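You operate a simulated robot arm through the tools that you are given. There is no shell and no other tool. Be economical: measure what you need, move in short steps, check, and stop when the job is done.

You run a simulated robot arm. Do the job below in one go: nothing can be reset, and whatever is moved stays where it is left.

JOB
Seat the cap on burner two, stand the green saucepan on it and pour in the milk.
Fine: the burner cap lies on the nook counter; empty the milk jug and put it back; leave the gas off. Set down upright: milk jug.
Where things are to end (x, y in the base frame): green saucepan within 35 mm of [1250, -380].

The check looks at the end state, three seconds after you hand in, the way a careful person would. Anything else that was tipped, shoved, dropped, spilled or broken makes it a failure. A push-on lid holds only when it is set on centred and level and pressed home; a screw cap is set on level and turned clockwise until tight.

ROBOT AND FRAMES
A 6-joint arm with a two-finger parallel gripper on a trunk, on a base that drives. Base frame: it is fixed to the floor where the robot stands at the start and does not move with it; the origin is under the middle of the robot, x ahead of it, y to its left, z up. Lengths are in mm, angles in rad, forces in N, time in s.
With the tool pointing down near the work surface it reaches from about 180 to 740 mm from the robot's upright axis, wherever it stands. Its first joint turns from -2.897 to 2.897 rad. Places, roughly: green saucepan (32x15x10 cm) [400, 400, 900]; milk jug (13x9x12 cm) [400, 200, 900]; seat of burner two [1200, -400, 900]; top of burner two [1200, -400, 1000]. Payload 3.91 kg.
The tool frame sits at the grasp point between the pads (the TCP): z along the fingers, y along the line on which they close. The tips reach 30 mm beyond it. The gripper opens to 110 mm. The fingers are 20 mm wide and 10 mm thick; the gripper's body (48 by 112 mm) begins 55 mm behind the TCP.
Orientation is that of the tool frame in the base frame, as [roll, pitch, yaw] about the fixed x, y, z axes, in that order (R = Rz(yaw) Ry(pitch) Rx(roll)). With the fingers straight down and closing along the base's y, the tool's x points along the base's -x, its y along +y and its z along -z.

CONTROLS
- The arm moves only by the tool nudge_tool. Its argument "moves" is a list of rows, each an object of numbers (a shift or turn left out is 0, a gripper value left out holds the last): "jaw": the closure, from 0 (fully open) to 1 (shut); "tx", "ty", "tz": the shift along the tool's x, y, z in m; "ax", "ay", "az": the turn, a rotation vector about the tool's x, y, z in rad. In form: [{"jaw": .., "tx": .., "ty": .., "tz": .., "ax": .., "ay": .., "az": ..}, ...]. A call has 1 to 20 rows; each row shifts and turns the commanded pose from where the row before left it, along the tool's axes as they then stand. Each row takes 0.2 s and may step no farther than 50 mm and 0.15 rad from the row before; otherwise, or with a gripper value out of range, the whole call is refused. A pose out of reach is approached as far as the arm can. The call stops where the force on the tool passes 70 N (or 10 N more than at its start, if that is more) or the arm is blocked; 0.2 s more then pass. Each finger travels about 45 mm/s and halts on what it meets, pressing with about 29 N; the grip force reading is that of the motor and also rises with nothing between the fingers. The clock runs only during rows and for 0.2 s after the last one: add rows that do not move to give the fingers time. The reply holds the time, the measured pose of the TCP, the force on the tool along the base axes, the opening and the grip force, in the units named above and with some noise, with the torque about the TCP (base axes, N m) and any sound that the robot's microphone picked up.
- Cameras (640 x 400 px; columns grow to the right, rows downward): "scene" is now at [16.4, 180.6, 1554.9]; the picture's right is [0.35, -0.94, 0.00], its down [-0.68, -0.25, -0.69] and it looks along [0.65, 0.24, -0.72] (base axes); focal length 273 px, centre (320, 200). "wrist" rides on the gripper at [71, 22, -107] in the tool frame; the picture's right is [-0.29, 0.96, 0.00], its down [-0.76, -0.23, -0.61] and it looks along [-0.58, -0.18, 0.79] (tool axes); focal length 243 px, centre (320, 200). There is no depth. A picture from a camera that has moved, and an enlarged one, comes with that camera's place and axes in the base frame and with its lens.
- camera(camera): a new picture of that camera. The clock stands still meanwhile.
- lift_body(by): slides the trunk up (or, below 0, down) by that many mm; the arm and the scene camera ride with it, the base frame stays. It gives what a move gives, with no picture.
- drive_base(legs): drives the robot by 1 to 6 legs, each [ahead, left, turn to the left] in mm, mm and rad, along the robot's own axes; the way and the turn of a leg run together, so that a leg with both is an arc; at most 1500 mm and 3.142 rad a leg. The arm and the cameras ride along, it lands a little off, and it stops where it bumps. It gives what a move gives.
- turn_head(pan, tilt): turns the head with the scene camera to pan (to the left, within 1.501 rad either way) and tilt (down, from -0.506 to 1.204), counted from straight ahead of the robot. It gives what a move gives.
- enlarge(camera, box): a new picture of the part [left, top, right, bottom] of that camera's present view, enlarged. The clock stands still meanwhile.
- finish_job(): hands the job in; it is judged then, once.

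Go step by step. Nothing tells you exact positions but the pictures and the camera data: compare them with the known pose of the tool, close in by small moves and look again before you grip or let go. The budget is 120 turns and 90 pictures, counting those below and the enlarged ones. Unless the task says otherwise, let go and move clear before handing in, and close with one line.

The tools are called as name(argument=value, ...) on one line, values as JSON. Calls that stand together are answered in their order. nudge_tool: Moves the arm, as the interface text tells. Its arguments: {"type":"object","properties":{"moves":{"type":"array"}},"required":["moves"]} The other tools are called the same way: lift_body (by) slides the trunk up or down; drive_base (legs) drives the base; turn_head (pan, tilt) turns the head that bears the scene camera; camera (camera) takes a picture; enlarge (camera, box) takes an enlarged picture of a part of a camera's view; finish_job () hands the job in.

At the start:

```text
time_s: 0.0
ee_pos: [298.8, 260.5, 1321.1]
ee_rot: [-3.141, 0.0, -3.141]
ft_force: [-0.3, 0.1, 0.7]
wrist_torque: [0.01, 0.0, -0.02]
finger_gap: 110.0
gripper_force: 0.0
trunk travel left (down, up): [-525.0, 65.0]
robot x, y, heading: [-3.2, 2.8, 0.002]
head pan, tilt: [0.36, 0.808]
```

scene: 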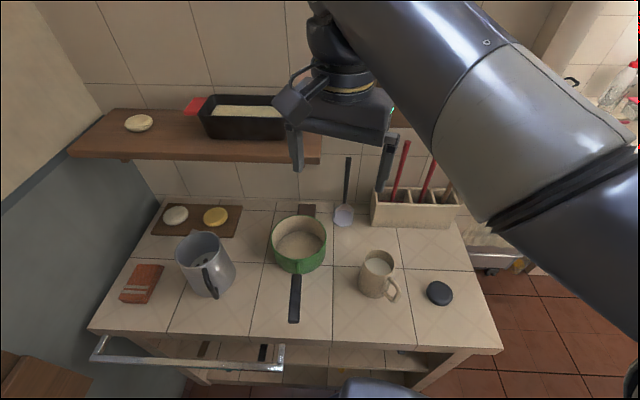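
wrist: 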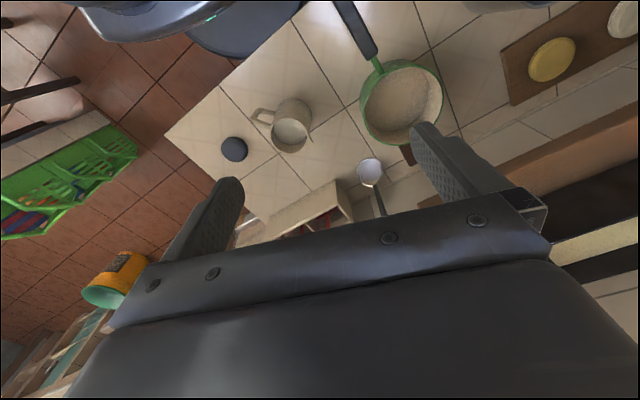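

I see the green saucepan near (435, 400), the milk jug near (400, 165) and a black disc, probably the burner cap, near (428, -5). Next I look at the stove and take closer views of the objects.

enlarge(camera="scene", box=[240, 180, 480, 330])

turn_head(pan=-0.4, tilt=0.5)

camera(camera="scene")

```text
2.67 times, centred on (360, 255) of scene
camera zoom: at [16.4, 180.6, 1554.9], right [0.35, -0.94, 0.0], down [-0.68, -0.25, -0.69], along [0.65, 0.24, -0.72], focal length 729 px, centre (213, 53)
```

zoom: 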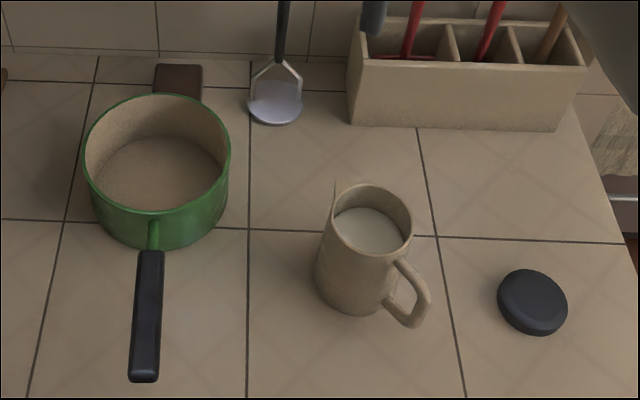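

```text
time_s: 1.1
ee_pos: [298.9, 261.7, 1320.9]
ee_rot: [-3.141, -0.001, -3.141]
ft_force: [-0.6, 0.8, -0.7]
wrist_torque: [-0.01, 0.0, -0.04]
finger_gap: 110.0
gripper_force: 0.0
trunk travel left (down, up): [-525.0, 65.0]
robot x, y, heading: [4.6, -1.7, 0.002]
head pan, tilt: [-0.4, 0.499]
```

```text
86 pictures are left
camera scene: at [25.1, 117.0, 1581.4], right [-0.39, -0.92, 0.0], down [-0.44, 0.19, -0.88], along [0.81, -0.34, -0.48], focal length 273 px, centre (320, 200)
```

scene: 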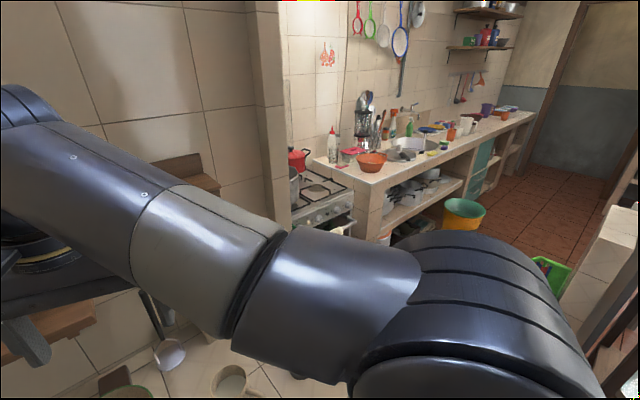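

The stove is ahead to the right beyond the partition. I enlarge it.

enlarge(camera="scene", box=[270, 130, 390, 240])

```text
3.64 times, centred on (330, 185) of scene
camera zoom: at [25.1, 117.0, 1581.4], right [-0.39, -0.92, 0.0], down [-0.44, 0.19, -0.88], along [0.81, -0.34, -0.48], focal length 994 px, centre (284, 254)
```

zoom: 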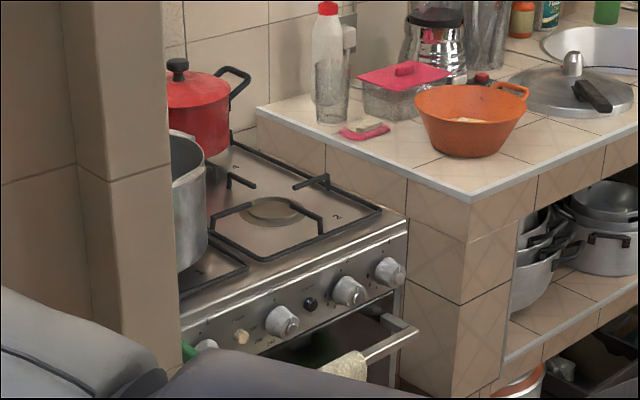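

The stove's front-right burner is burner two, near (1250, -380). I bring the gripper over the black disc for a closer look.

nudge_tool(moves=[{"ty": -0.045}, {"ty": -0.045}, {"tx": -0.02, "ty": -0.04}, {"tx": -0.02, "ty": -0.04}, {"tx": -0.02, "ty": -0.03, "tz": 0.03}, {"tx": -0.02, "ty": -0.03, "tz": 0.03}, {"tx": -0.02, "ty": -0.02, "tz": 0.04}, {"tx": -0.02, "ty": -0.016, "tz": 0.04}, {"tx": -0.009, "tz": 0.045}, {"tz": 0.045}, {"tz": 0.04}, {}])

camera(camera="wrist")

```text
time_s: 3.7
ee_pos: [429.5, -2.2, 1050.6]
ee_rot: [-3.142, 0.0, 3.141]
ft_force: [0.3, 0.6, 0.8]
wrist_torque: [-0.03, 0.01, 0.0]
finger_gap: 110.0
gripper_force: 0.0
trunk travel left (down, up): [-525.0, 65.0]
robot x, y, heading: [-0.8, -1.9, 0.002]
head pan, tilt: [-0.4, 0.499]
```

```text
84 pictures are left
camera wrist: at [357.0, 18.7, 1157.5], right [0.29, 0.96, 0.0], down [0.76, -0.23, 0.61], along [0.58, -0.18, -0.79], focal length 243 px, centre (320, 200)
```

wrist: 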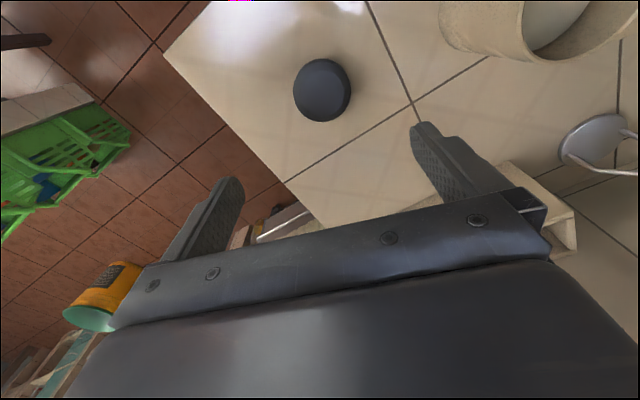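

The cap is about 63 mm across, centred near (420, 1). I move above it and look again.

nudge_tool(moves=[{"tx": 0.009, "ty": 0.002, "tz": 0.04}, {"tz": 0.04}, {"tz": 0.03}, {}])

camera(camera="wrist")

```text
time_s: 4.7
ee_pos: [419.7, -3.7, 939.4]
ee_rot: [3.14, 0.002, -3.141]
ft_force: [0.3, -0.1, -0.5]
wrist_torque: [0.0, 0.01, 0.01]
finger_gap: 110.2
gripper_force: 0.1
trunk travel left (down, up): [-525.0, 65.0]
robot x, y, heading: [-2.4, -0.1, -0.0]
head pan, tilt: [-0.4, 0.499]
```

```text
83 pictures are left
camera wrist: at [347.4, 19.4, 1046.1], right [0.29, 0.96, 0.0], down [0.76, -0.23, 0.61], along [0.58, -0.18, -0.79], focal length 243 px, centre (320, 200)
```

wrist: 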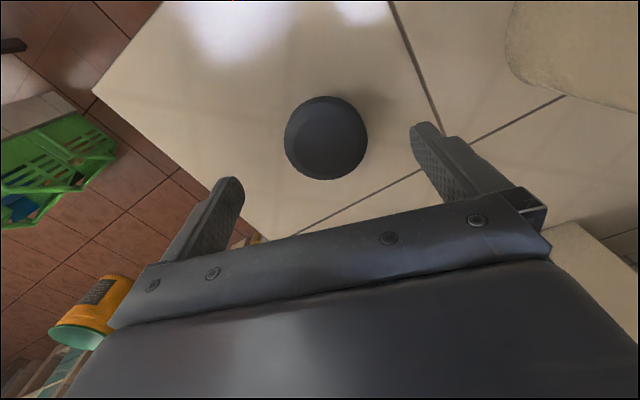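

The cap is at (420, 1). I go down so the tips are just above the counter and close on it.

nudge_tool(moves=[{"tx": -0.002, "ty": 0.004, "tz": 0.02}, {"tz": 0.015}, {"tz": 0.008}, {}, {"jaw": 0.2}, {"jaw": 0.4}, {"jaw": 0.6}, {"jaw": 0.7}, {}, {}, {}])

camera(camera="wrist")

```text
time_s: 7.1
ee_pos: [421.8, 1.4, 898.2]
ee_rot: [3.141, 0.001, -3.141]
ft_force: [-0.7, 0.8, 0.3]
wrist_torque: [0.01, 0.02, 0.03]
finger_gap: 62.6
gripper_force: 29.3
trunk travel left (down, up): [-525.0, 65.0]
robot x, y, heading: [-1.2, -0.8, 0.004]
head pan, tilt: [-0.4, 0.499]
```

```text
82 pictures are left
camera wrist: at [349.5, 23.5, 1003.9], right [0.29, 0.96, 0.0], down [0.76, -0.23, 0.61], along [0.58, -0.18, -0.79], focal length 243 px, centre (320, 200)
```

wrist: 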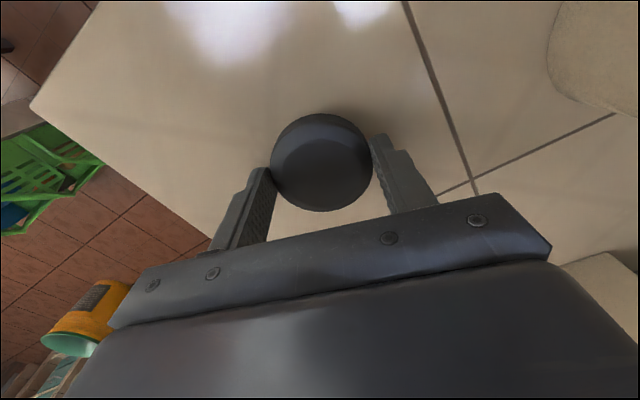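

The cap is held (gap 62.6). I lift it, pull the arm in, and drive right and forward to the stove.

nudge_tool(moves=[{"tz": -0.02}, {"tz": -0.04}, {"tz": -0.05}, {"tz": -0.05}, {"tz": -0.05}, {"tz": -0.05, "tx": 0.02}, {"tx": 0.04}, {"tx": 0.04}, {"tx": 0.03}, {}])

drive_base(legs=[[0, -540, 0], [450, 0, 0]])

turn_head(pan=0.2, tilt=0.75)

camera(camera="scene")

camera(camera="wrist")

```text
refused: row 6 steps farther than a row can; nothing moved
```

```text
time_s: 12.5
ee_pos: [869.8, -535.7, 897.2]
ee_rot: [3.141, 0.001, -3.139]
ft_force: [0.6, 0.2, 0.6]
wrist_torque: [-0.01, 0.0, -0.02]
finger_gap: 62.5
gripper_force: 28.8
trunk travel left (down, up): [-525.0, 65.0]
robot x, y, heading: [448.9, -537.0, 0.002]
head pan, tilt: [-0.4, 0.499]
```

```text
time_s: 13.5
ee_pos: [869.7, -535.3, 897.2]
ee_rot: [-3.142, -0.001, -3.138]
ft_force: [0.2, 0.3, -0.2]
wrist_torque: [0.02, 0.0, 0.0]
finger_gap: 62.4
gripper_force: 29.7
trunk travel left (down, up): [-525.0, 65.0]
robot x, y, heading: [447.2, -538.2, 0.003]
head pan, tilt: [0.201, 0.75]
```

```text
81 pictures are left
camera scene: at [470.3, -369.0, 1559.5], right [0.2, -0.98, 0.0], down [-0.67, -0.14, -0.73], along [0.72, 0.15, -0.68], focal length 273 px, centre (320, 200)
```

scene: 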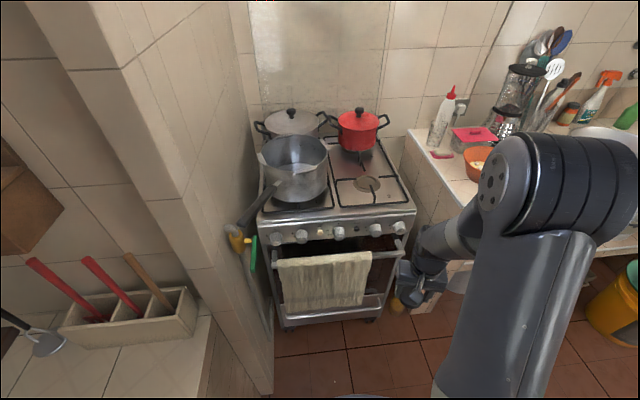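

```text
80 pictures are left
camera wrist: at [797.7, -513.4, 1003.9], right [0.29, 0.96, 0.0], down [0.76, -0.23, 0.61], along [0.58, -0.17, -0.79], focal length 243 px, centre (320, 200)
```

wrist: 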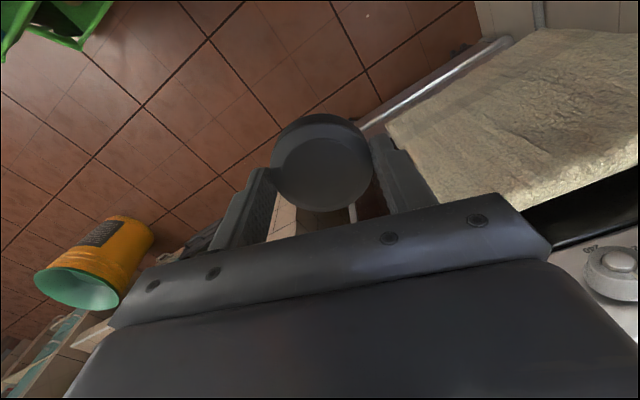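

The lift was refused but the drive went through; the cap is still held and nothing was bumped. I raise the arm now and look closely at the burner.

nudge_tool(moves=[{"tz": -0.04}, {"tz": -0.05}, {"tz": -0.05}, {"tz": -0.05}, {"tz": -0.05}, {}])

enlarge(camera="scene", box=[320, 140, 430, 250])

enlarge(camera="wrist", box=[220, 80, 420, 240])

```text
time_s: 14.9
ee_pos: [870.3, -538.0, 1139.6]
ee_rot: [3.141, 0.001, -3.138]
ft_force: [-0.2, -0.7, -1.8]
wrist_torque: [0.02, -0.04, 0.02]
finger_gap: 62.6
gripper_force: 29.4
trunk travel left (down, up): [-525.0, 65.0]
robot x, y, heading: [449.2, -539.4, -0.002]
head pan, tilt: [0.201, 0.75]
```

```text
3.64 times, centred on (375, 195) of scene
camera zoom: at [470.1, -369.0, 1559.5], right [0.2, -0.98, 0.0], down [-0.67, -0.14, -0.73], along [0.72, 0.15, -0.68], focal length 994 px, centre (120, 218)
```

zoom: 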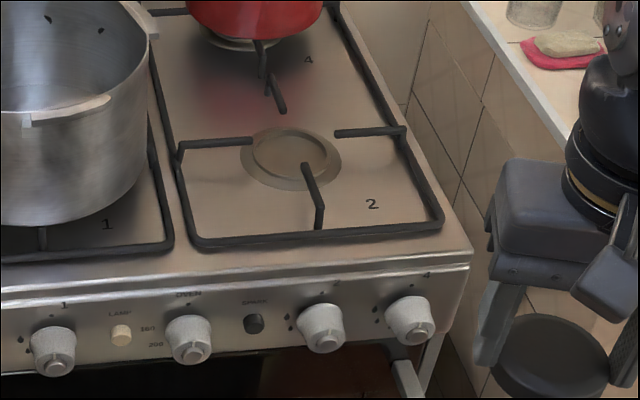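

```text
2.50 times, centred on (320, 160) of wrist
camera zoom: at [797.6, -515.0, 1245.4], right [0.29, 0.96, 0.0], down [0.76, -0.23, 0.61], along [0.58, -0.17, -0.79], focal length 606 px, centre (320, 300)
```

zoom: 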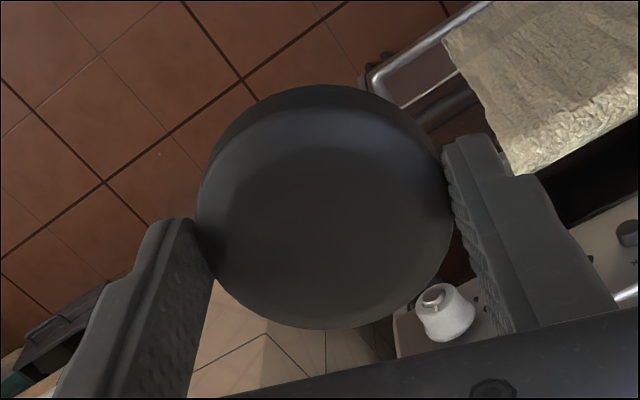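

The seat is a ring recess under a four-bar grate turned about 0.33 rad, so the fingers must go in diagonally between the bars. I drive 240 mm closer.

drive_base(legs=[[240, 0, 0]])

turn_head(pan=0.1, tilt=0.9)

camera(camera="scene")

camera(camera="wrist")

```text
time_s: 16.7
ee_pos: [1114.6, -533.8, 1139.1]
ee_rot: [3.141, -0.001, -3.136]
ft_force: [0.1, -0.6, -1.5]
wrist_torque: [0.03, 0.04, 0.0]
finger_gap: 62.7
gripper_force: 28.6
trunk travel left (down, up): [-525.0, 65.0]
robot x, y, heading: [693.1, -531.7, 0.007]
head pan, tilt: [0.201, 0.75]
```

```text
time_s: 17.4
ee_pos: [1113.3, -533.9, 1137.9]
ee_rot: [-3.141, 0.001, -3.136]
ft_force: [0.4, 0.4, -1.6]
wrist_torque: [0.0, -0.01, -0.02]
finger_gap: 62.2
gripper_force: 29.3
trunk travel left (down, up): [-525.0, 65.0]
robot x, y, heading: [690.7, -534.0, 0.008]
head pan, tilt: [0.099, 0.901]
```

```text
77 pictures are left
camera scene: at [708.1, -377.1, 1547.6], right [0.1, -0.99, 0.0], down [-0.78, -0.08, -0.62], along [0.62, 0.06, -0.78], focal length 273 px, centre (320, 200)
```

scene: 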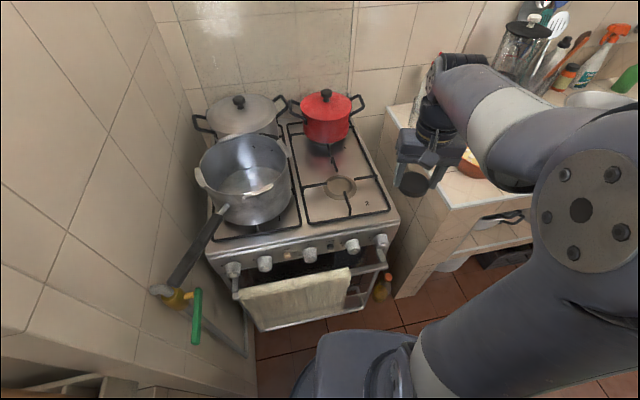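

```text
76 pictures are left
camera wrist: at [1041.9, -513.4, 1244.8], right [0.29, 0.96, 0.0], down [0.76, -0.23, 0.61], along [0.58, -0.17, -0.79], focal length 243 px, centre (320, 200)
```

wrist: 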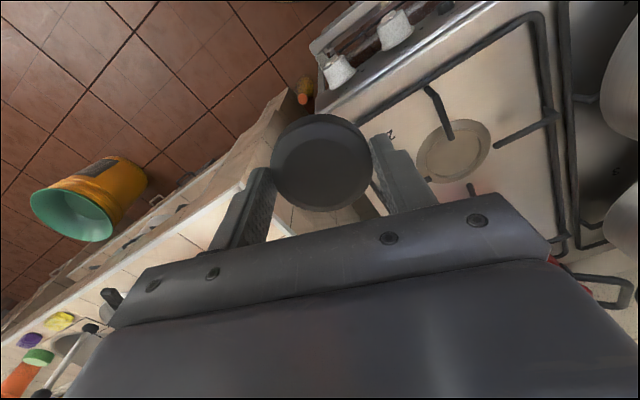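

Triangulating, the seat is around (1250, -377, 925). I move over it at height, turning the fingers to the diagonal.

nudge_tool(moves=[{"tx": -0.03, "ty": 0.035}, {"tx": -0.03, "ty": 0.035}, {"tx": -0.03, "ty": 0.035}, {"tx": -0.03, "ty": 0.03}, {"tx": -0.016, "ty": 0.02}, {"az": 0.114}, {"az": 0.114}, {"az": 0.114}, {"az": 0.114}, {}])

camera(camera="wrist")

enlarge(camera="scene", box=[270, 90, 430, 220])

```text
time_s: 19.6
ee_pos: [1249.4, -380.0, 1137.8]
ee_rot: [-3.142, 0.002, 2.69]
ft_force: [0.1, 0.3, -0.9]
wrist_torque: [-0.03, -0.01, -0.01]
finger_gap: 62.6
gripper_force: 28.5
trunk travel left (down, up): [-525.0, 65.0]
robot x, y, heading: [690.9, -538.1, 0.004]
head pan, tilt: [0.099, 0.901]
```

```text
75 pictures are left
camera wrist: at [1193.9, -329.0, 1244.3], right [0.68, 0.73, 0.0], down [0.58, -0.54, 0.61], along [0.45, -0.41, -0.79], focal length 243 px, centre (320, 200)
```

wrist: 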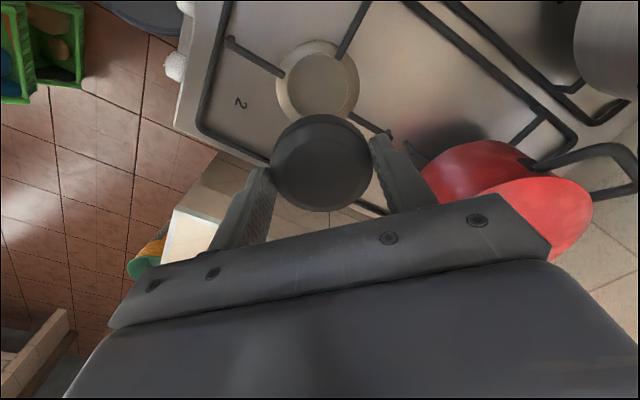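

```text
3.08 times, centred on (350, 155) of scene
camera zoom: at [708.1, -377.0, 1547.6], right [0.1, -0.99, 0.0], down [-0.78, -0.08, -0.62], along [0.62, 0.06, -0.78], focal length 841 px, centre (228, 338)
```

zoom: 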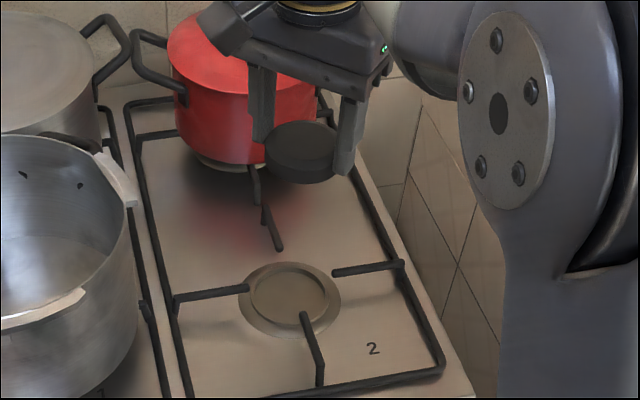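

The seat is concentric within a ring near (1244, -378, ~930). I lower partway and check alignment.

nudge_tool(moves=[{"tx": 0.0045, "tz": 0.04}, {"tz": 0.04}, {"tz": 0.03}, {}, {}])

enlarge(camera="wrist", box=[220, 30, 420, 230])

enlarge(camera="scene", box=[290, 130, 400, 220])

```text
time_s: 20.8
ee_pos: [1243.9, -378.4, 1028.3]
ee_rot: [3.141, 0.001, 2.69]
ft_force: [-0.1, -0.5, -0.6]
wrist_torque: [0.03, 0.03, -0.02]
finger_gap: 62.6
gripper_force: 28.4
trunk travel left (down, up): [-525.0, 65.0]
robot x, y, heading: [691.4, -539.2, 0.005]
head pan, tilt: [0.099, 0.901]
```

```text
2.00 times, centred on (320, 130) of wrist
camera zoom: at [1189.2, -327.3, 1134.6], right [0.68, 0.73, 0.0], down [0.58, -0.54, 0.61], along [0.45, -0.41, -0.79], focal length 485 px, centre (320, 340)
```

zoom: 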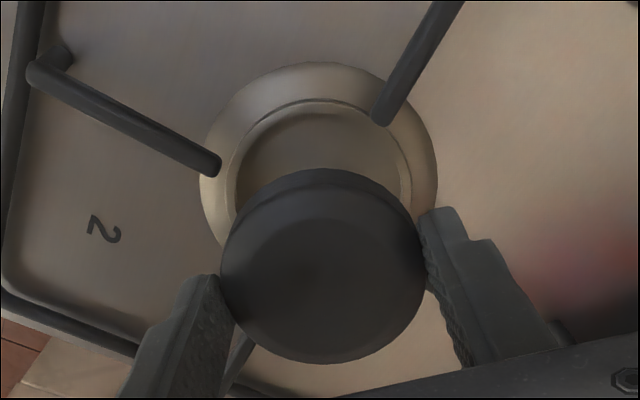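

```text
4.44 times, centred on (345, 175) of scene
camera zoom: at [708.0, -377.1, 1547.6], right [0.1, -0.99, 0.0], down [-0.78, -0.08, -0.62], along [0.62, 0.06, -0.78], focal length 1215 px, centre (209, 311)
```

zoom: 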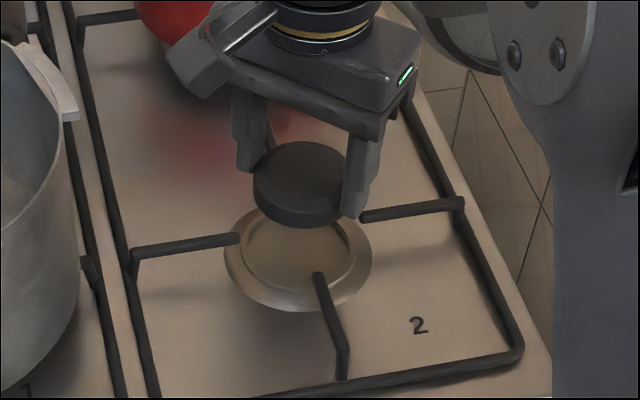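

The cap is aligned within a couple of mm. I shift slightly and go down in steps.

nudge_tool(moves=[{"tx": -0.002, "tz": 0.02}, {"tz": 0.015}, {"tz": 0.008}, {}, {}])

enlarge(camera="wrist", box=[220, 30, 420, 230])

enlarge(camera="scene", box=[290, 130, 400, 220])

```text
time_s: 22.0
ee_pos: [1246.4, -376.5, 984.0]
ee_rot: [3.141, 0.001, 2.69]
ft_force: [0.9, -0.4, -0.7]
wrist_torque: [0.0, 0.02, 0.0]
finger_gap: 62.3
gripper_force: 28.3
trunk travel left (down, up): [-525.0, 65.0]
robot x, y, heading: [692.0, -537.5, 0.002]
head pan, tilt: [0.099, 0.901]
```

```text
2.00 times, centred on (320, 130) of wrist
camera zoom: at [1191.1, -326.7, 1091.3], right [0.68, 0.73, 0.0], down [0.58, -0.54, 0.61], along [0.45, -0.41, -0.79], focal length 485 px, centre (320, 340)
```

zoom: 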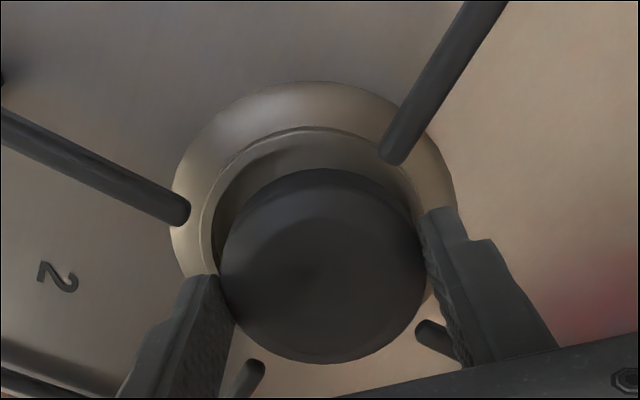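

```text
4.44 times, centred on (345, 175) of scene
camera zoom: at [708.1, -377.0, 1547.6], right [0.1, -0.99, 0.0], down [-0.78, -0.08, -0.62], along [0.62, 0.06, -0.78], focal length 1215 px, centre (209, 311)
```

zoom: 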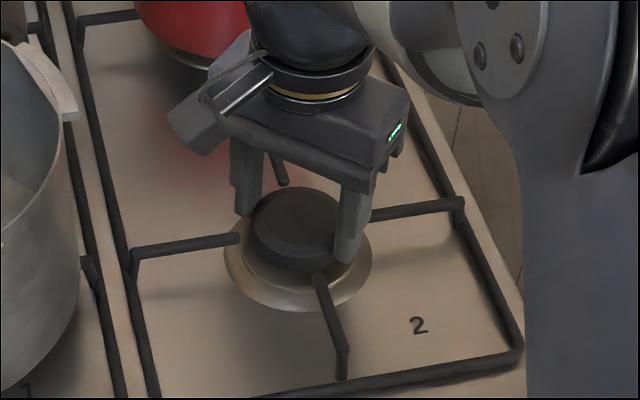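

A small sideways shift is still needed, then I lower gently until contact.

nudge_tool(moves=[{"tx": -0.0012, "ty": -0.0024}, {}, {"tz": 0.004}, {"tz": 0.003}, {"tz": 0.002}, {"tz": 0.002}, {"tz": 0.002}, {}])

enlarge(camera="wrist", box=[220, 30, 420, 230])

```text
time_s: 23.8
ee_pos: [1246.1, -379.7, 973.9]
ee_rot: [3.141, 0.004, 2.692]
ft_force: [2.7, 3.4, 26.1]
wrist_torque: [-0.74, 0.26, 0.24]
finger_gap: 62.3
gripper_force: 28.8
trunk travel left (down, up): [-525.0, 65.0]
robot x, y, heading: [693.2, -536.1, 0.004]
head pan, tilt: [0.099, 0.901]
```

```text
2.00 times, centred on (320, 130) of wrist
camera zoom: at [1190.8, -329.9, 1079.8], right [0.68, 0.73, 0.0], down [0.58, -0.54, 0.61], along [0.45, -0.41, -0.79], focal length 485 px, centre (320, 340)
```

zoom: 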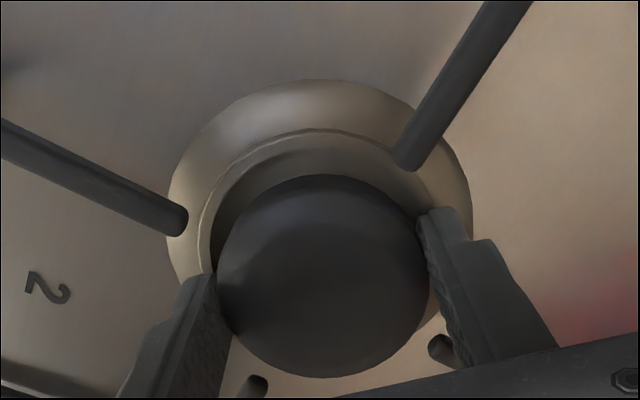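

There is contact at TCP height 974, matching the cap bottom on the burner head. I ease off, open the fingers a little, and check how it sits.

nudge_tool(moves=[{"tz": -0.0015}, {}, {"jaw": 0.4}, {"jaw": 0.37}, {"jaw": 0.34}, {"jaw": 0.32}, {}])

enlarge(camera="wrist", box=[220, 30, 420, 230])

enlarge(camera="scene", box=[290, 130, 400, 220])

```text
time_s: 25.4
ee_pos: [1246.3, -380.8, 972.9]
ee_rot: [3.141, 0.001, 2.689]
ft_force: [-1.3, -1.6, 8.2]
wrist_torque: [-0.32, 0.12, -0.06]
finger_gap: 75.2
gripper_force: 0.3
trunk travel left (down, up): [-525.0, 65.0]
robot x, y, heading: [689.9, -537.2, 0.006]
head pan, tilt: [0.099, 0.901]
```

```text
2.00 times, centred on (320, 130) of wrist
camera zoom: at [1190.9, -329.7, 1079.9], right [0.68, 0.74, 0.0], down [0.58, -0.54, 0.61], along [0.45, -0.41, -0.79], focal length 485 px, centre (320, 340)
```

zoom: 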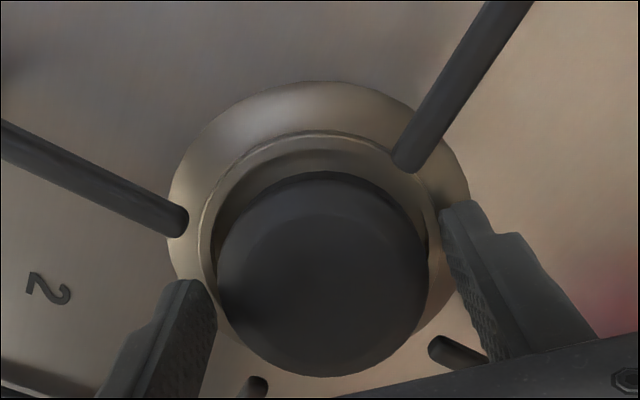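

```text
4.44 times, centred on (345, 175) of scene
camera zoom: at [707.3, -377.4, 1547.6], right [0.1, -0.99, 0.0], down [-0.78, -0.08, -0.62], along [0.62, 0.07, -0.78], focal length 1215 px, centre (209, 311)
```

zoom: 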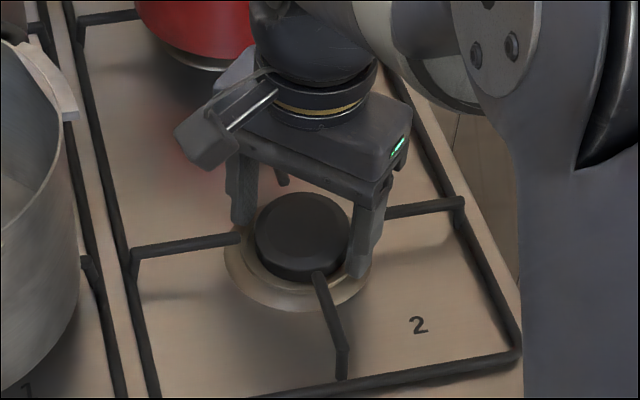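

The cap stays put, though a fingertip was resting on the ring's rim. I raise the hand and inspect the seating.

nudge_tool(moves=[{"tz": -0.01, "jaw": 0.3}, {"tz": -0.03, "jaw": 0.2}, {"tz": -0.04, "jaw": 0.0}, {"tz": -0.04}, {}])

enlarge(camera="wrist", box=[240, 20, 400, 180])

enlarge(camera="scene", box=[305, 155, 375, 215])

```text
time_s: 26.6
ee_pos: [1250.0, -382.5, 1092.7]
ee_rot: [-3.141, 0.0, 2.69]
ft_force: [0.3, -0.3, 0.0]
wrist_torque: [-0.01, -0.02, 0.01]
finger_gap: 110.0
gripper_force: 0.1
trunk travel left (down, up): [-525.0, 65.0]
robot x, y, heading: [693.9, -538.8, 0.01]
head pan, tilt: [0.099, 0.901]
```

```text
2.50 times, centred on (320, 100) of wrist
camera zoom: at [1194.5, -330.5, 1199.7], right [0.68, 0.73, 0.0], down [0.58, -0.54, 0.61], along [0.45, -0.41, -0.79], focal length 606 px, centre (320, 450)
```

zoom: 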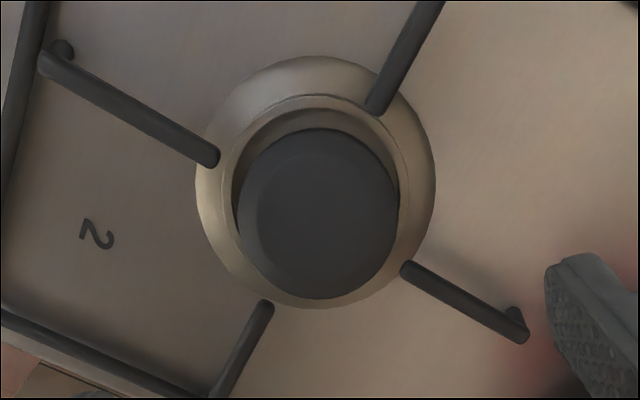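

```text
6.67 times, centred on (340, 185) of scene
camera zoom: at [707.9, -377.1, 1547.6], right [0.1, -0.99, 0.0], down [-0.78, -0.08, -0.62], along [0.62, 0.06, -0.78], focal length 1822 px, centre (187, 300)
```

zoom: 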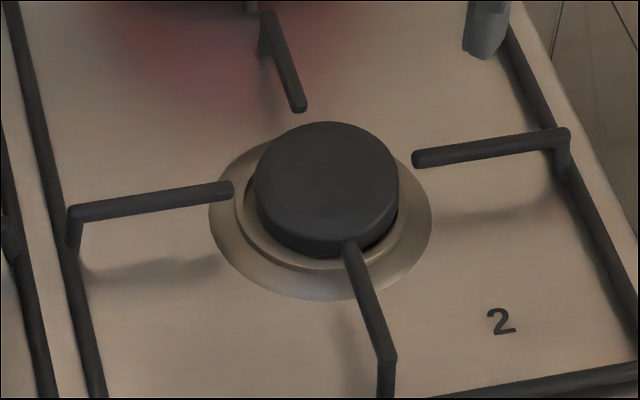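

The cap sits in the ring but about 3 mm toward the far right. I regrip it slightly higher (clear of the rim), shift it to centre and press it flat.

nudge_tool(moves=[{"tz": 0.04}, {"tz": 0.04}, {"tz": 0.025}, {"tz": 0.01}, {}, {"jaw": 0.2}, {"jaw": 0.3}, {"jaw": 0.4}, {"jaw": 0.5}, {"jaw": 0.6}, {}, {}])

enlarge(camera="wrist", box=[220, 30, 420, 230])

```text
time_s: 29.2
ee_pos: [1248.6, -380.6, 977.3]
ee_rot: [3.14, 0.0, 2.69]
ft_force: [0.5, -0.2, 0.3]
wrist_torque: [-0.04, 0.0, -0.02]
finger_gap: 62.5
gripper_force: 28.9
trunk travel left (down, up): [-525.0, 65.0]
robot x, y, heading: [691.2, -537.9, 0.003]
head pan, tilt: [0.099, 0.901]
```

```text
2.00 times, centred on (320, 130) of wrist
camera zoom: at [1192.8, -330.5, 1084.8], right [0.68, 0.73, 0.0], down [0.58, -0.54, 0.61], along [0.45, -0.41, -0.79], focal length 485 px, centre (320, 340)
```

zoom: 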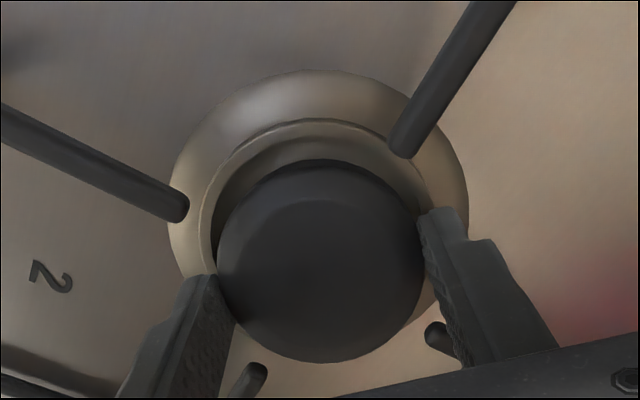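

I lift the cap slightly, shift it 2.4 mm toward centre, set it down and release.

nudge_tool(moves=[{"tz": -0.003}, {"tx": 0.0024}, {}, {"tz": 0.002}, {"tz": 0.0015}, {}, {"jaw": 0.4}, {"jaw": 0.38}, {"jaw": 0.34}, {}, {"tz": -0.01}, {"tz": -0.03, "jaw": 0.0}, {"tz": -0.04}, {"tz": -0.04}, {}])

enlarge(camera="wrist", box=[240, 20, 400, 180])

enlarge(camera="scene", box=[305, 155, 375, 215])

```text
time_s: 32.4
ee_pos: [1243.8, -381.9, 1097.7]
ee_rot: [-3.141, 0.001, 2.69]
ft_force: [0.5, -0.2, -0.6]
wrist_torque: [0.02, -0.05, 0.0]
finger_gap: 110.1
gripper_force: 0.0
trunk travel left (down, up): [-525.0, 65.0]
robot x, y, heading: [689.0, -537.3, 0.007]
head pan, tilt: [0.099, 0.901]
```

```text
2.50 times, centred on (320, 100) of wrist
camera zoom: at [1189.4, -330.7, 1204.9], right [0.68, 0.73, 0.0], down [0.58, -0.54, 0.61], along [0.45, -0.41, -0.79], focal length 606 px, centre (320, 450)
```

zoom: 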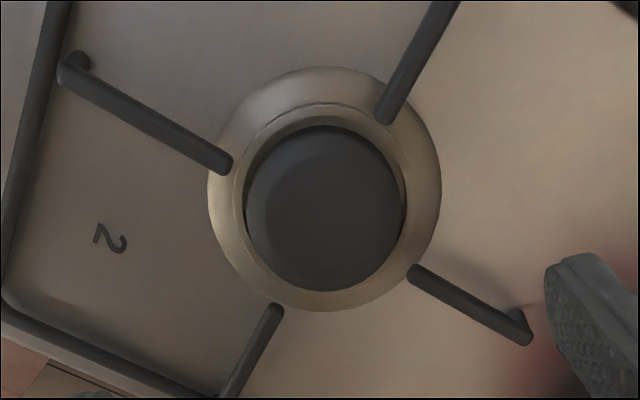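

```text
6.67 times, centred on (340, 185) of scene
camera zoom: at [707.9, -377.1, 1547.6], right [0.1, -0.99, 0.0], down [-0.78, -0.08, -0.62], along [0.62, 0.06, -0.78], focal length 1822 px, centre (187, 300)
```

zoom: 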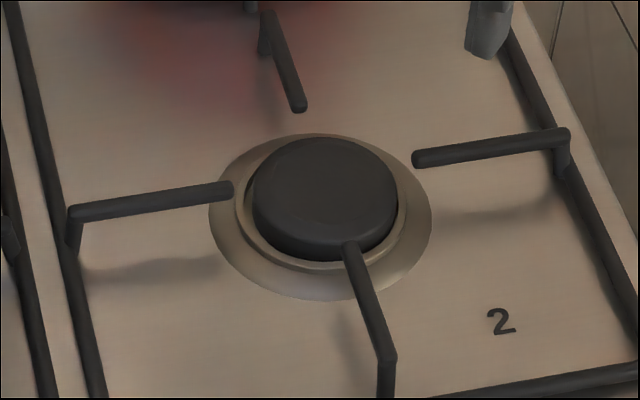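

The cap has dropped into its seat, centred and level. I retract the arm, straighten the hand and drive back to the nook for the saucepan.

nudge_tool(moves=[{"tz": -0.04, "az": -0.114}, {"tz": -0.03, "az": -0.114}, {"az": -0.114}, {"az": -0.114}, {"tx": 0.025, "ty": -0.035}, {"tx": 0.03, "ty": -0.03}, {"tx": 0.035, "ty": -0.03}, {"tx": 0.035, "ty": -0.03}, {"tx": 0.035, "ty": -0.03}, {"tx": 0.03}, {}])

drive_base(legs=[[-690, 0, 0], [0, 535, 0]])

turn_head(pan=0.4, tilt=0.85)

camera(camera="scene")

camera(camera="wrist")

```text
time_s: 34.8
ee_pos: [1053.6, -535.5, 1170.5]
ee_rot: [3.141, 0.0, -3.137]
ft_force: [0.3, 0.5, 0.1]
wrist_torque: [-0.01, -0.01, 0.02]
finger_gap: 110.1
gripper_force: 0.0
trunk travel left (down, up): [-525.0, 65.0]
robot x, y, heading: [695.6, -537.8, 0.007]
head pan, tilt: [0.099, 0.901]
```

```text
time_s: 41.4
ee_pos: [370.9, 5.4, 1169.6]
ee_rot: [-3.14, 0.0, 3.132]
ft_force: [0.9, -0.2, -0.5]
wrist_torque: [0.0, -0.04, 0.01]
finger_gap: 110.0
gripper_force: 0.1
trunk travel left (down, up): [-525.0, 65.0]
robot x, y, heading: [5.8, 7.3, -0.007]
head pan, tilt: [0.099, 0.901]
```

```text
time_s: 42.2
ee_pos: [371.3, 4.4, 1169.3]
ee_rot: [3.141, 0.0, 3.13]
ft_force: [-0.2, -0.7, 0.0]
wrist_torque: [-0.04, 0.01, 0.02]
finger_gap: 109.9
gripper_force: 0.0
trunk travel left (down, up): [-525.0, 65.0]
robot x, y, heading: [10.6, 5.8, -0.013]
head pan, tilt: [0.4, 0.85]
```

```text
61 pictures are left
camera scene: at [23.6, 190.2, 1551.5], right [0.38, -0.93, 0.0], down [-0.7, -0.28, -0.66], along [0.61, 0.25, -0.75], focal length 273 px, centre (320, 200)
```

scene: 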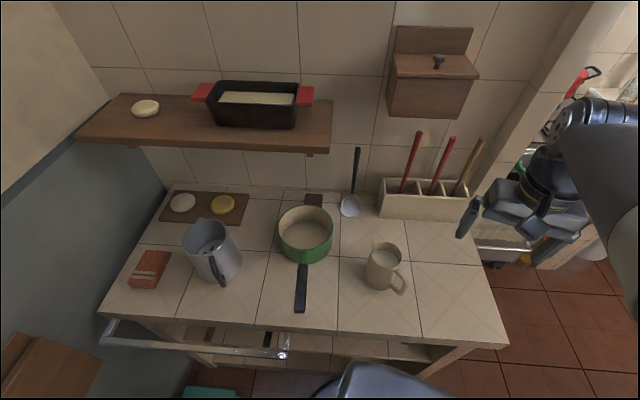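

```text
60 pictures are left
camera wrist: at [299.6, 27.4, 1276.6], right [0.3, 0.95, 0.0], down [0.76, -0.24, 0.61], along [0.58, -0.18, -0.79], focal length 243 px, centre (320, 200)
```

wrist: 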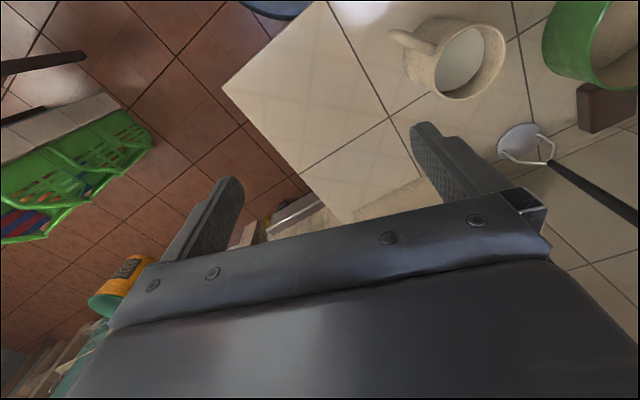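

I move over the right-front rim of the saucepan, keeping clear of the shelf, and turn the hand so the fingers close radially across the rim.

nudge_tool(moves=[{"ty": 0.045}, {"ty": 0.045}, {"ty": 0.045}, {"ty": 0.045}, {"ty": 0.045}, {"ty": 0.045}, {"ty": 0.04, "tz": 0.02}, {"tz": 0.04, "az": 0.13}, {"tz": 0.01, "az": 0.13}, {"az": 0.13}, {"az": 0.124}, {}])

camera(camera="wrist")

camera(camera="scene")

```text
time_s: 44.8
ee_pos: [376.0, 315.1, 1099.4]
ee_rot: [3.14, -0.001, 2.616]
ft_force: [-0.1, 0.8, -0.7]
wrist_torque: [0.0, 0.0, 0.02]
finger_gap: 109.8
gripper_force: 0.1
trunk travel left (down, up): [-525.0, 65.0]
robot x, y, heading: [4.7, 11.8, -0.011]
head pan, tilt: [0.4, 0.85]
```

```text
59 pictures are left
camera wrist: at [324.0, 370.1, 1206.3], right [0.73, 0.68, 0.0], down [0.54, -0.58, 0.61], along [0.41, -0.44, -0.79], focal length 243 px, centre (320, 200)
```

wrist: 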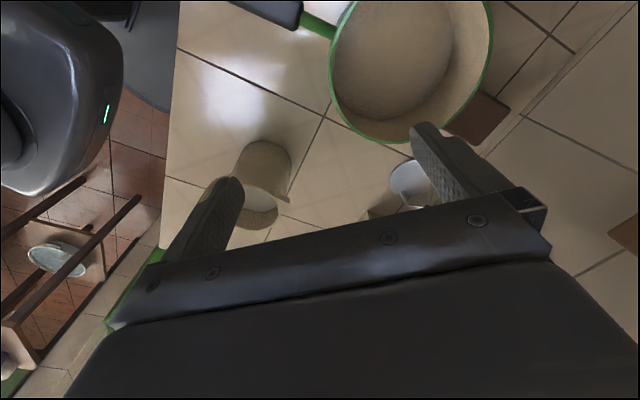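

```text
58 pictures are left
camera scene: at [23.6, 190.3, 1551.5], right [0.38, -0.93, 0.0], down [-0.7, -0.29, -0.66], along [0.61, 0.25, -0.75], focal length 273 px, centre (320, 200)
```

scene: 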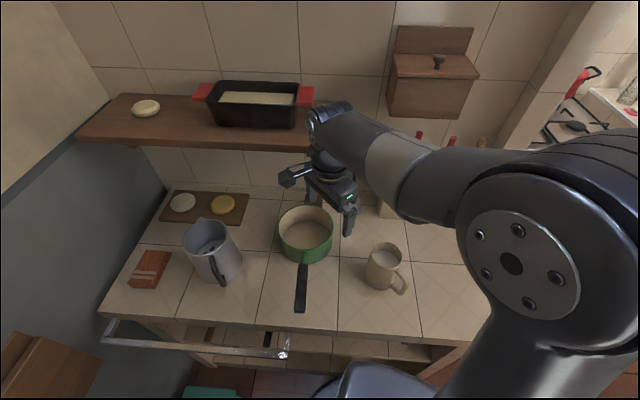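

The rim centre is around (410, 395) at z about 950. I descend to just above the rim and check.

nudge_tool(moves=[{"tx": 0.0095, "ty": 0.0085, "tz": 0.03}, {"tz": 0.04}, {"tz": 0.02}, {}])

camera(camera="wrist")

enlarge(camera="scene", box=[255, 170, 385, 300])

```text
time_s: 45.8
ee_pos: [370.3, 327.9, 1010.4]
ee_rot: [-3.141, -0.001, 2.616]
ft_force: [-0.1, -0.7, 0.9]
wrist_torque: [0.04, 0.0, -0.02]
finger_gap: 110.2
gripper_force: 0.1
trunk travel left (down, up): [-525.0, 65.0]
robot x, y, heading: [13.2, 5.4, -0.008]
head pan, tilt: [0.4, 0.85]
```

```text
57 pictures are left
camera wrist: at [318.8, 381.5, 1117.1], right [0.73, 0.68, 0.0], down [0.54, -0.58, 0.61], along [0.42, -0.44, -0.79], focal length 243 px, centre (320, 200)
```

wrist: 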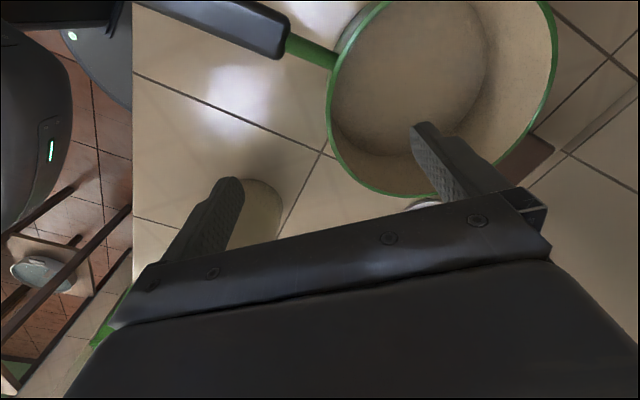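

```text
3.08 times, centred on (320, 235) of scene
camera zoom: at [23.6, 190.3, 1551.5], right [0.38, -0.93, 0.0], down [-0.7, -0.29, -0.66], along [0.61, 0.25, -0.75], focal length 841 px, centre (320, 92)
```

zoom: 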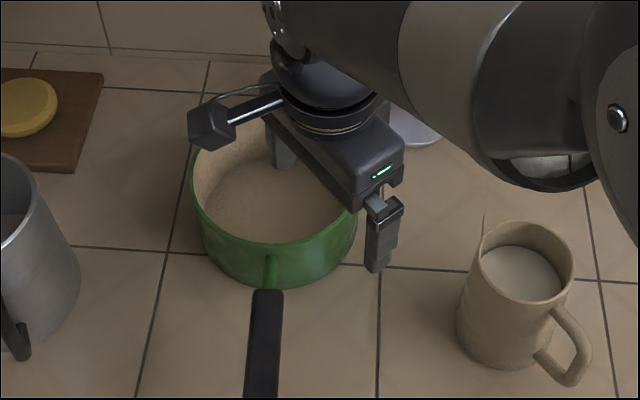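

The rim centre is (408, 400) at z about 955. I shift onto the rim, lower so one finger is inside and one outside, and check before closing.

nudge_tool(moves=[{"tx": 0.0026, "ty": 0.0095}, {}, {"tz": 0.03}, {"tz": 0.025}, {"tz": 0.013}, {}])

camera(camera="wrist")

```text
time_s: 47.2
ee_pos: [373.6, 335.7, 941.5]
ee_rot: [-3.142, 0.001, 2.614]
ft_force: [-0.2, 0.1, -0.5]
wrist_torque: [0.01, 0.0, -0.01]
finger_gap: 110.0
gripper_force: 0.0
trunk travel left (down, up): [-525.0, 65.0]
robot x, y, heading: [8.3, 8.9, -0.006]
head pan, tilt: [0.4, 0.85]
```

```text
55 pictures are left
camera wrist: at [321.7, 391.2, 1048.3], right [0.73, 0.68, 0.0], down [0.54, -0.58, 0.61], along [0.42, -0.44, -0.79], focal length 243 px, centre (320, 200)
```

wrist: 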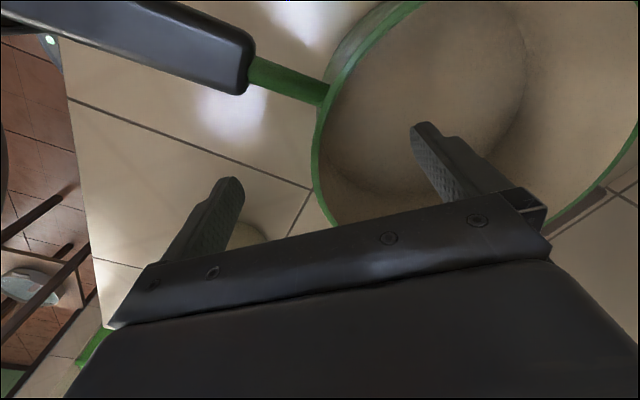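

The rim passes between the fingers. I close on it.

nudge_tool(moves=[{"jaw": 0.3}, {"jaw": 0.5}, {"jaw": 0.7}, {"jaw": 0.85}, {"jaw": 1.0}, {"jaw": 1.0}, {}, {}, {}])

camera(camera="wrist")

```text
time_s: 49.2
ee_pos: [374.4, 336.3, 942.1]
ee_rot: [-3.141, 0.0, 2.616]
ft_force: [-0.4, 0.1, 1.5]
wrist_torque: [0.01, 0.01, 0.04]
finger_gap: 2.6
gripper_force: 29.0
trunk travel left (down, up): [-525.0, 65.0]
robot x, y, heading: [7.5, 6.8, -0.008]
head pan, tilt: [0.4, 0.85]
```

```text
54 pictures are left
camera wrist: at [321.7, 391.2, 1048.6], right [0.73, 0.68, 0.0], down [0.54, -0.58, 0.61], along [0.42, -0.44, -0.79], focal length 243 px, centre (320, 200)
```

wrist: 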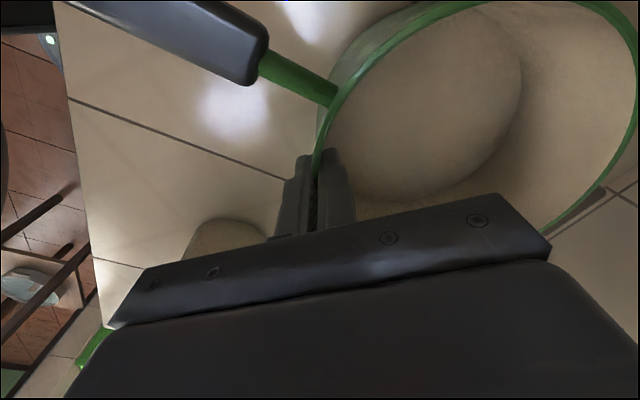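

The rim wall is gripped at 2.6 mm. I lift a little and check the tilt.

nudge_tool(moves=[{"tz": -0.005}, {"tz": -0.01}, {"tz": -0.015}, {}, {}])

camera(camera="wrist")

enlarge(camera="scene", box=[255, 170, 385, 300])

```text
time_s: 50.4
ee_pos: [374.3, 337.6, 972.8]
ee_rot: [-3.141, 0.001, 2.617]
ft_force: [0.8, 0.8, -3.8]
wrist_torque: [-0.13, 0.07, -0.04]
finger_gap: 2.6
gripper_force: 29.2
trunk travel left (down, up): [-525.0, 65.0]
robot x, y, heading: [10.0, 7.9, -0.009]
head pan, tilt: [0.4, 0.85]
```

```text
53 pictures are left
camera wrist: at [323.0, 391.7, 1078.5], right [0.73, 0.68, 0.0], down [0.54, -0.58, 0.61], along [0.41, -0.44, -0.79], focal length 243 px, centre (320, 200)
```

wrist: 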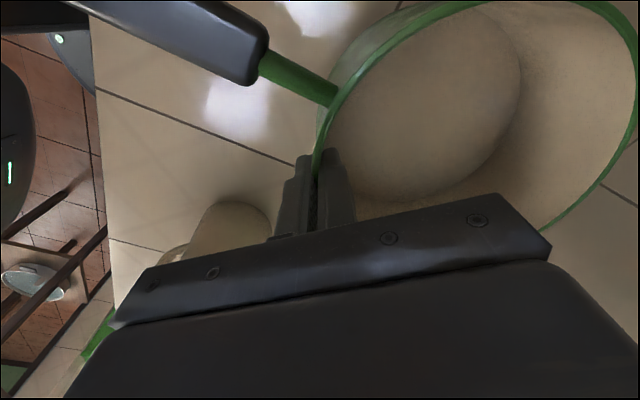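

```text
3.08 times, centred on (320, 235) of scene
camera zoom: at [23.8, 190.5, 1551.4], right [0.38, -0.93, 0.0], down [-0.7, -0.29, -0.66], along [0.61, 0.25, -0.75], focal length 841 px, centre (320, 92)
```

zoom: 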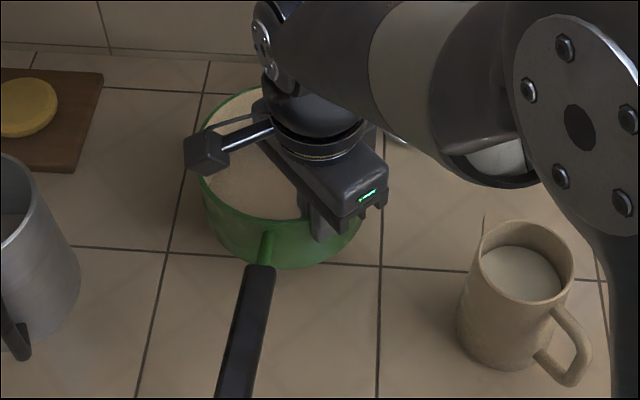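

The pan is held level and is light. I lift it below shelf height, then swing it right and up over the milk jug to in front of the robot.

nudge_tool(moves=[{"tz": -0.03}, {"tz": -0.03}, {"tz": -0.03}, {"tx": -0.0125, "ty": -0.0216, "tz": -0.02}, {"tx": -0.0125, "ty": -0.0216, "tz": -0.02}, {"tx": -0.0125, "ty": -0.0216, "tz": -0.015}, {"tx": -0.0215, "ty": -0.022}, {"tx": -0.0215, "ty": -0.022}, {"tx": -0.0215, "ty": -0.022}, {"tx": -0.0215, "ty": -0.022}, {"tx": -0.0215, "ty": -0.022}, {"tx": -0.0215, "ty": -0.022}, {"tx": -0.0215, "ty": -0.022}, {"tx": -0.0215, "ty": -0.022}, {}, {}])

camera(camera="scene")

```text
time_s: 53.8
ee_pos: [432.9, 21.5, 1117.1]
ee_rot: [-3.14, 0.0, 2.616]
ft_force: [0.3, 0.3, -3.5]
wrist_torque: [-0.13, 0.03, 0.01]
finger_gap: 2.8
gripper_force: 28.9
trunk travel left (down, up): [-525.0, 65.0]
robot x, y, heading: [6.5, 7.0, -0.011]
head pan, tilt: [0.4, 0.85]
```

```text
51 pictures are left
camera scene: at [23.7, 190.4, 1551.5], right [0.38, -0.93, 0.0], down [-0.7, -0.29, -0.66], along [0.61, 0.25, -0.75], focal length 273 px, centre (320, 200)
```

scene: 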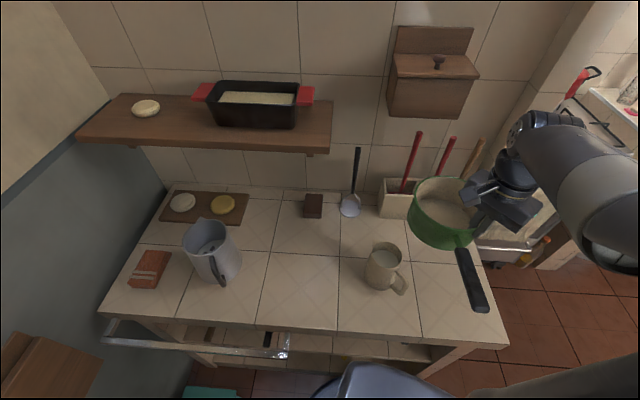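

The pan hangs level. I drive right and forward to the stove.

drive_base(legs=[[0, -545, 0], [682, 0, 0.01]])

turn_head(pan=0.1, tilt=0.9)

camera(camera="scene")

```text
time_s: 60.3
ee_pos: [1109.5, -520.0, 1117.6]
ee_rot: [3.142, 0.0, 2.631]
ft_force: [0.9, -0.4, -3.5]
wrist_torque: [-0.15, 0.07, 0.02]
finger_gap: 2.7
gripper_force: 29.3
trunk travel left (down, up): [-525.0, 65.0]
robot x, y, heading: [685.8, -538.3, 0.014]
head pan, tilt: [0.4, 0.85]
```

```text
time_s: 61.1
ee_pos: [1110.0, -520.5, 1117.3]
ee_rot: [-3.142, 0.0, 2.633]
ft_force: [-0.4, -0.4, -3.1]
wrist_torque: [-0.13, 0.03, -0.01]
finger_gap: 2.9
gripper_force: 29.5
trunk travel left (down, up): [-525.0, 65.0]
robot x, y, heading: [687.8, -540.9, 0.004]
head pan, tilt: [0.099, 0.901]
```

```text
50 pictures are left
camera scene: at [701.9, -380.9, 1547.6], right [0.1, -0.99, 0.0], down [-0.78, -0.08, -0.62], along [0.62, 0.07, -0.78], focal length 273 px, centre (320, 200)
```

scene: 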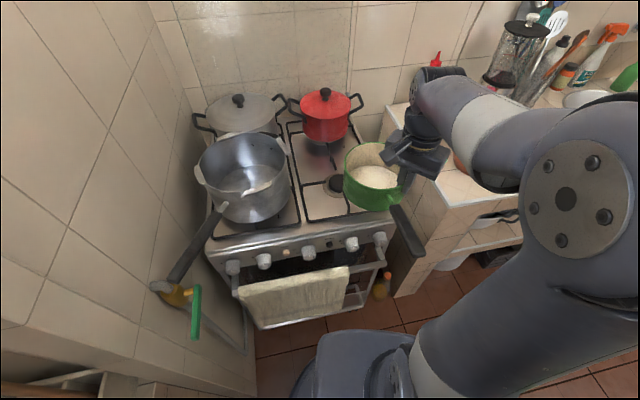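

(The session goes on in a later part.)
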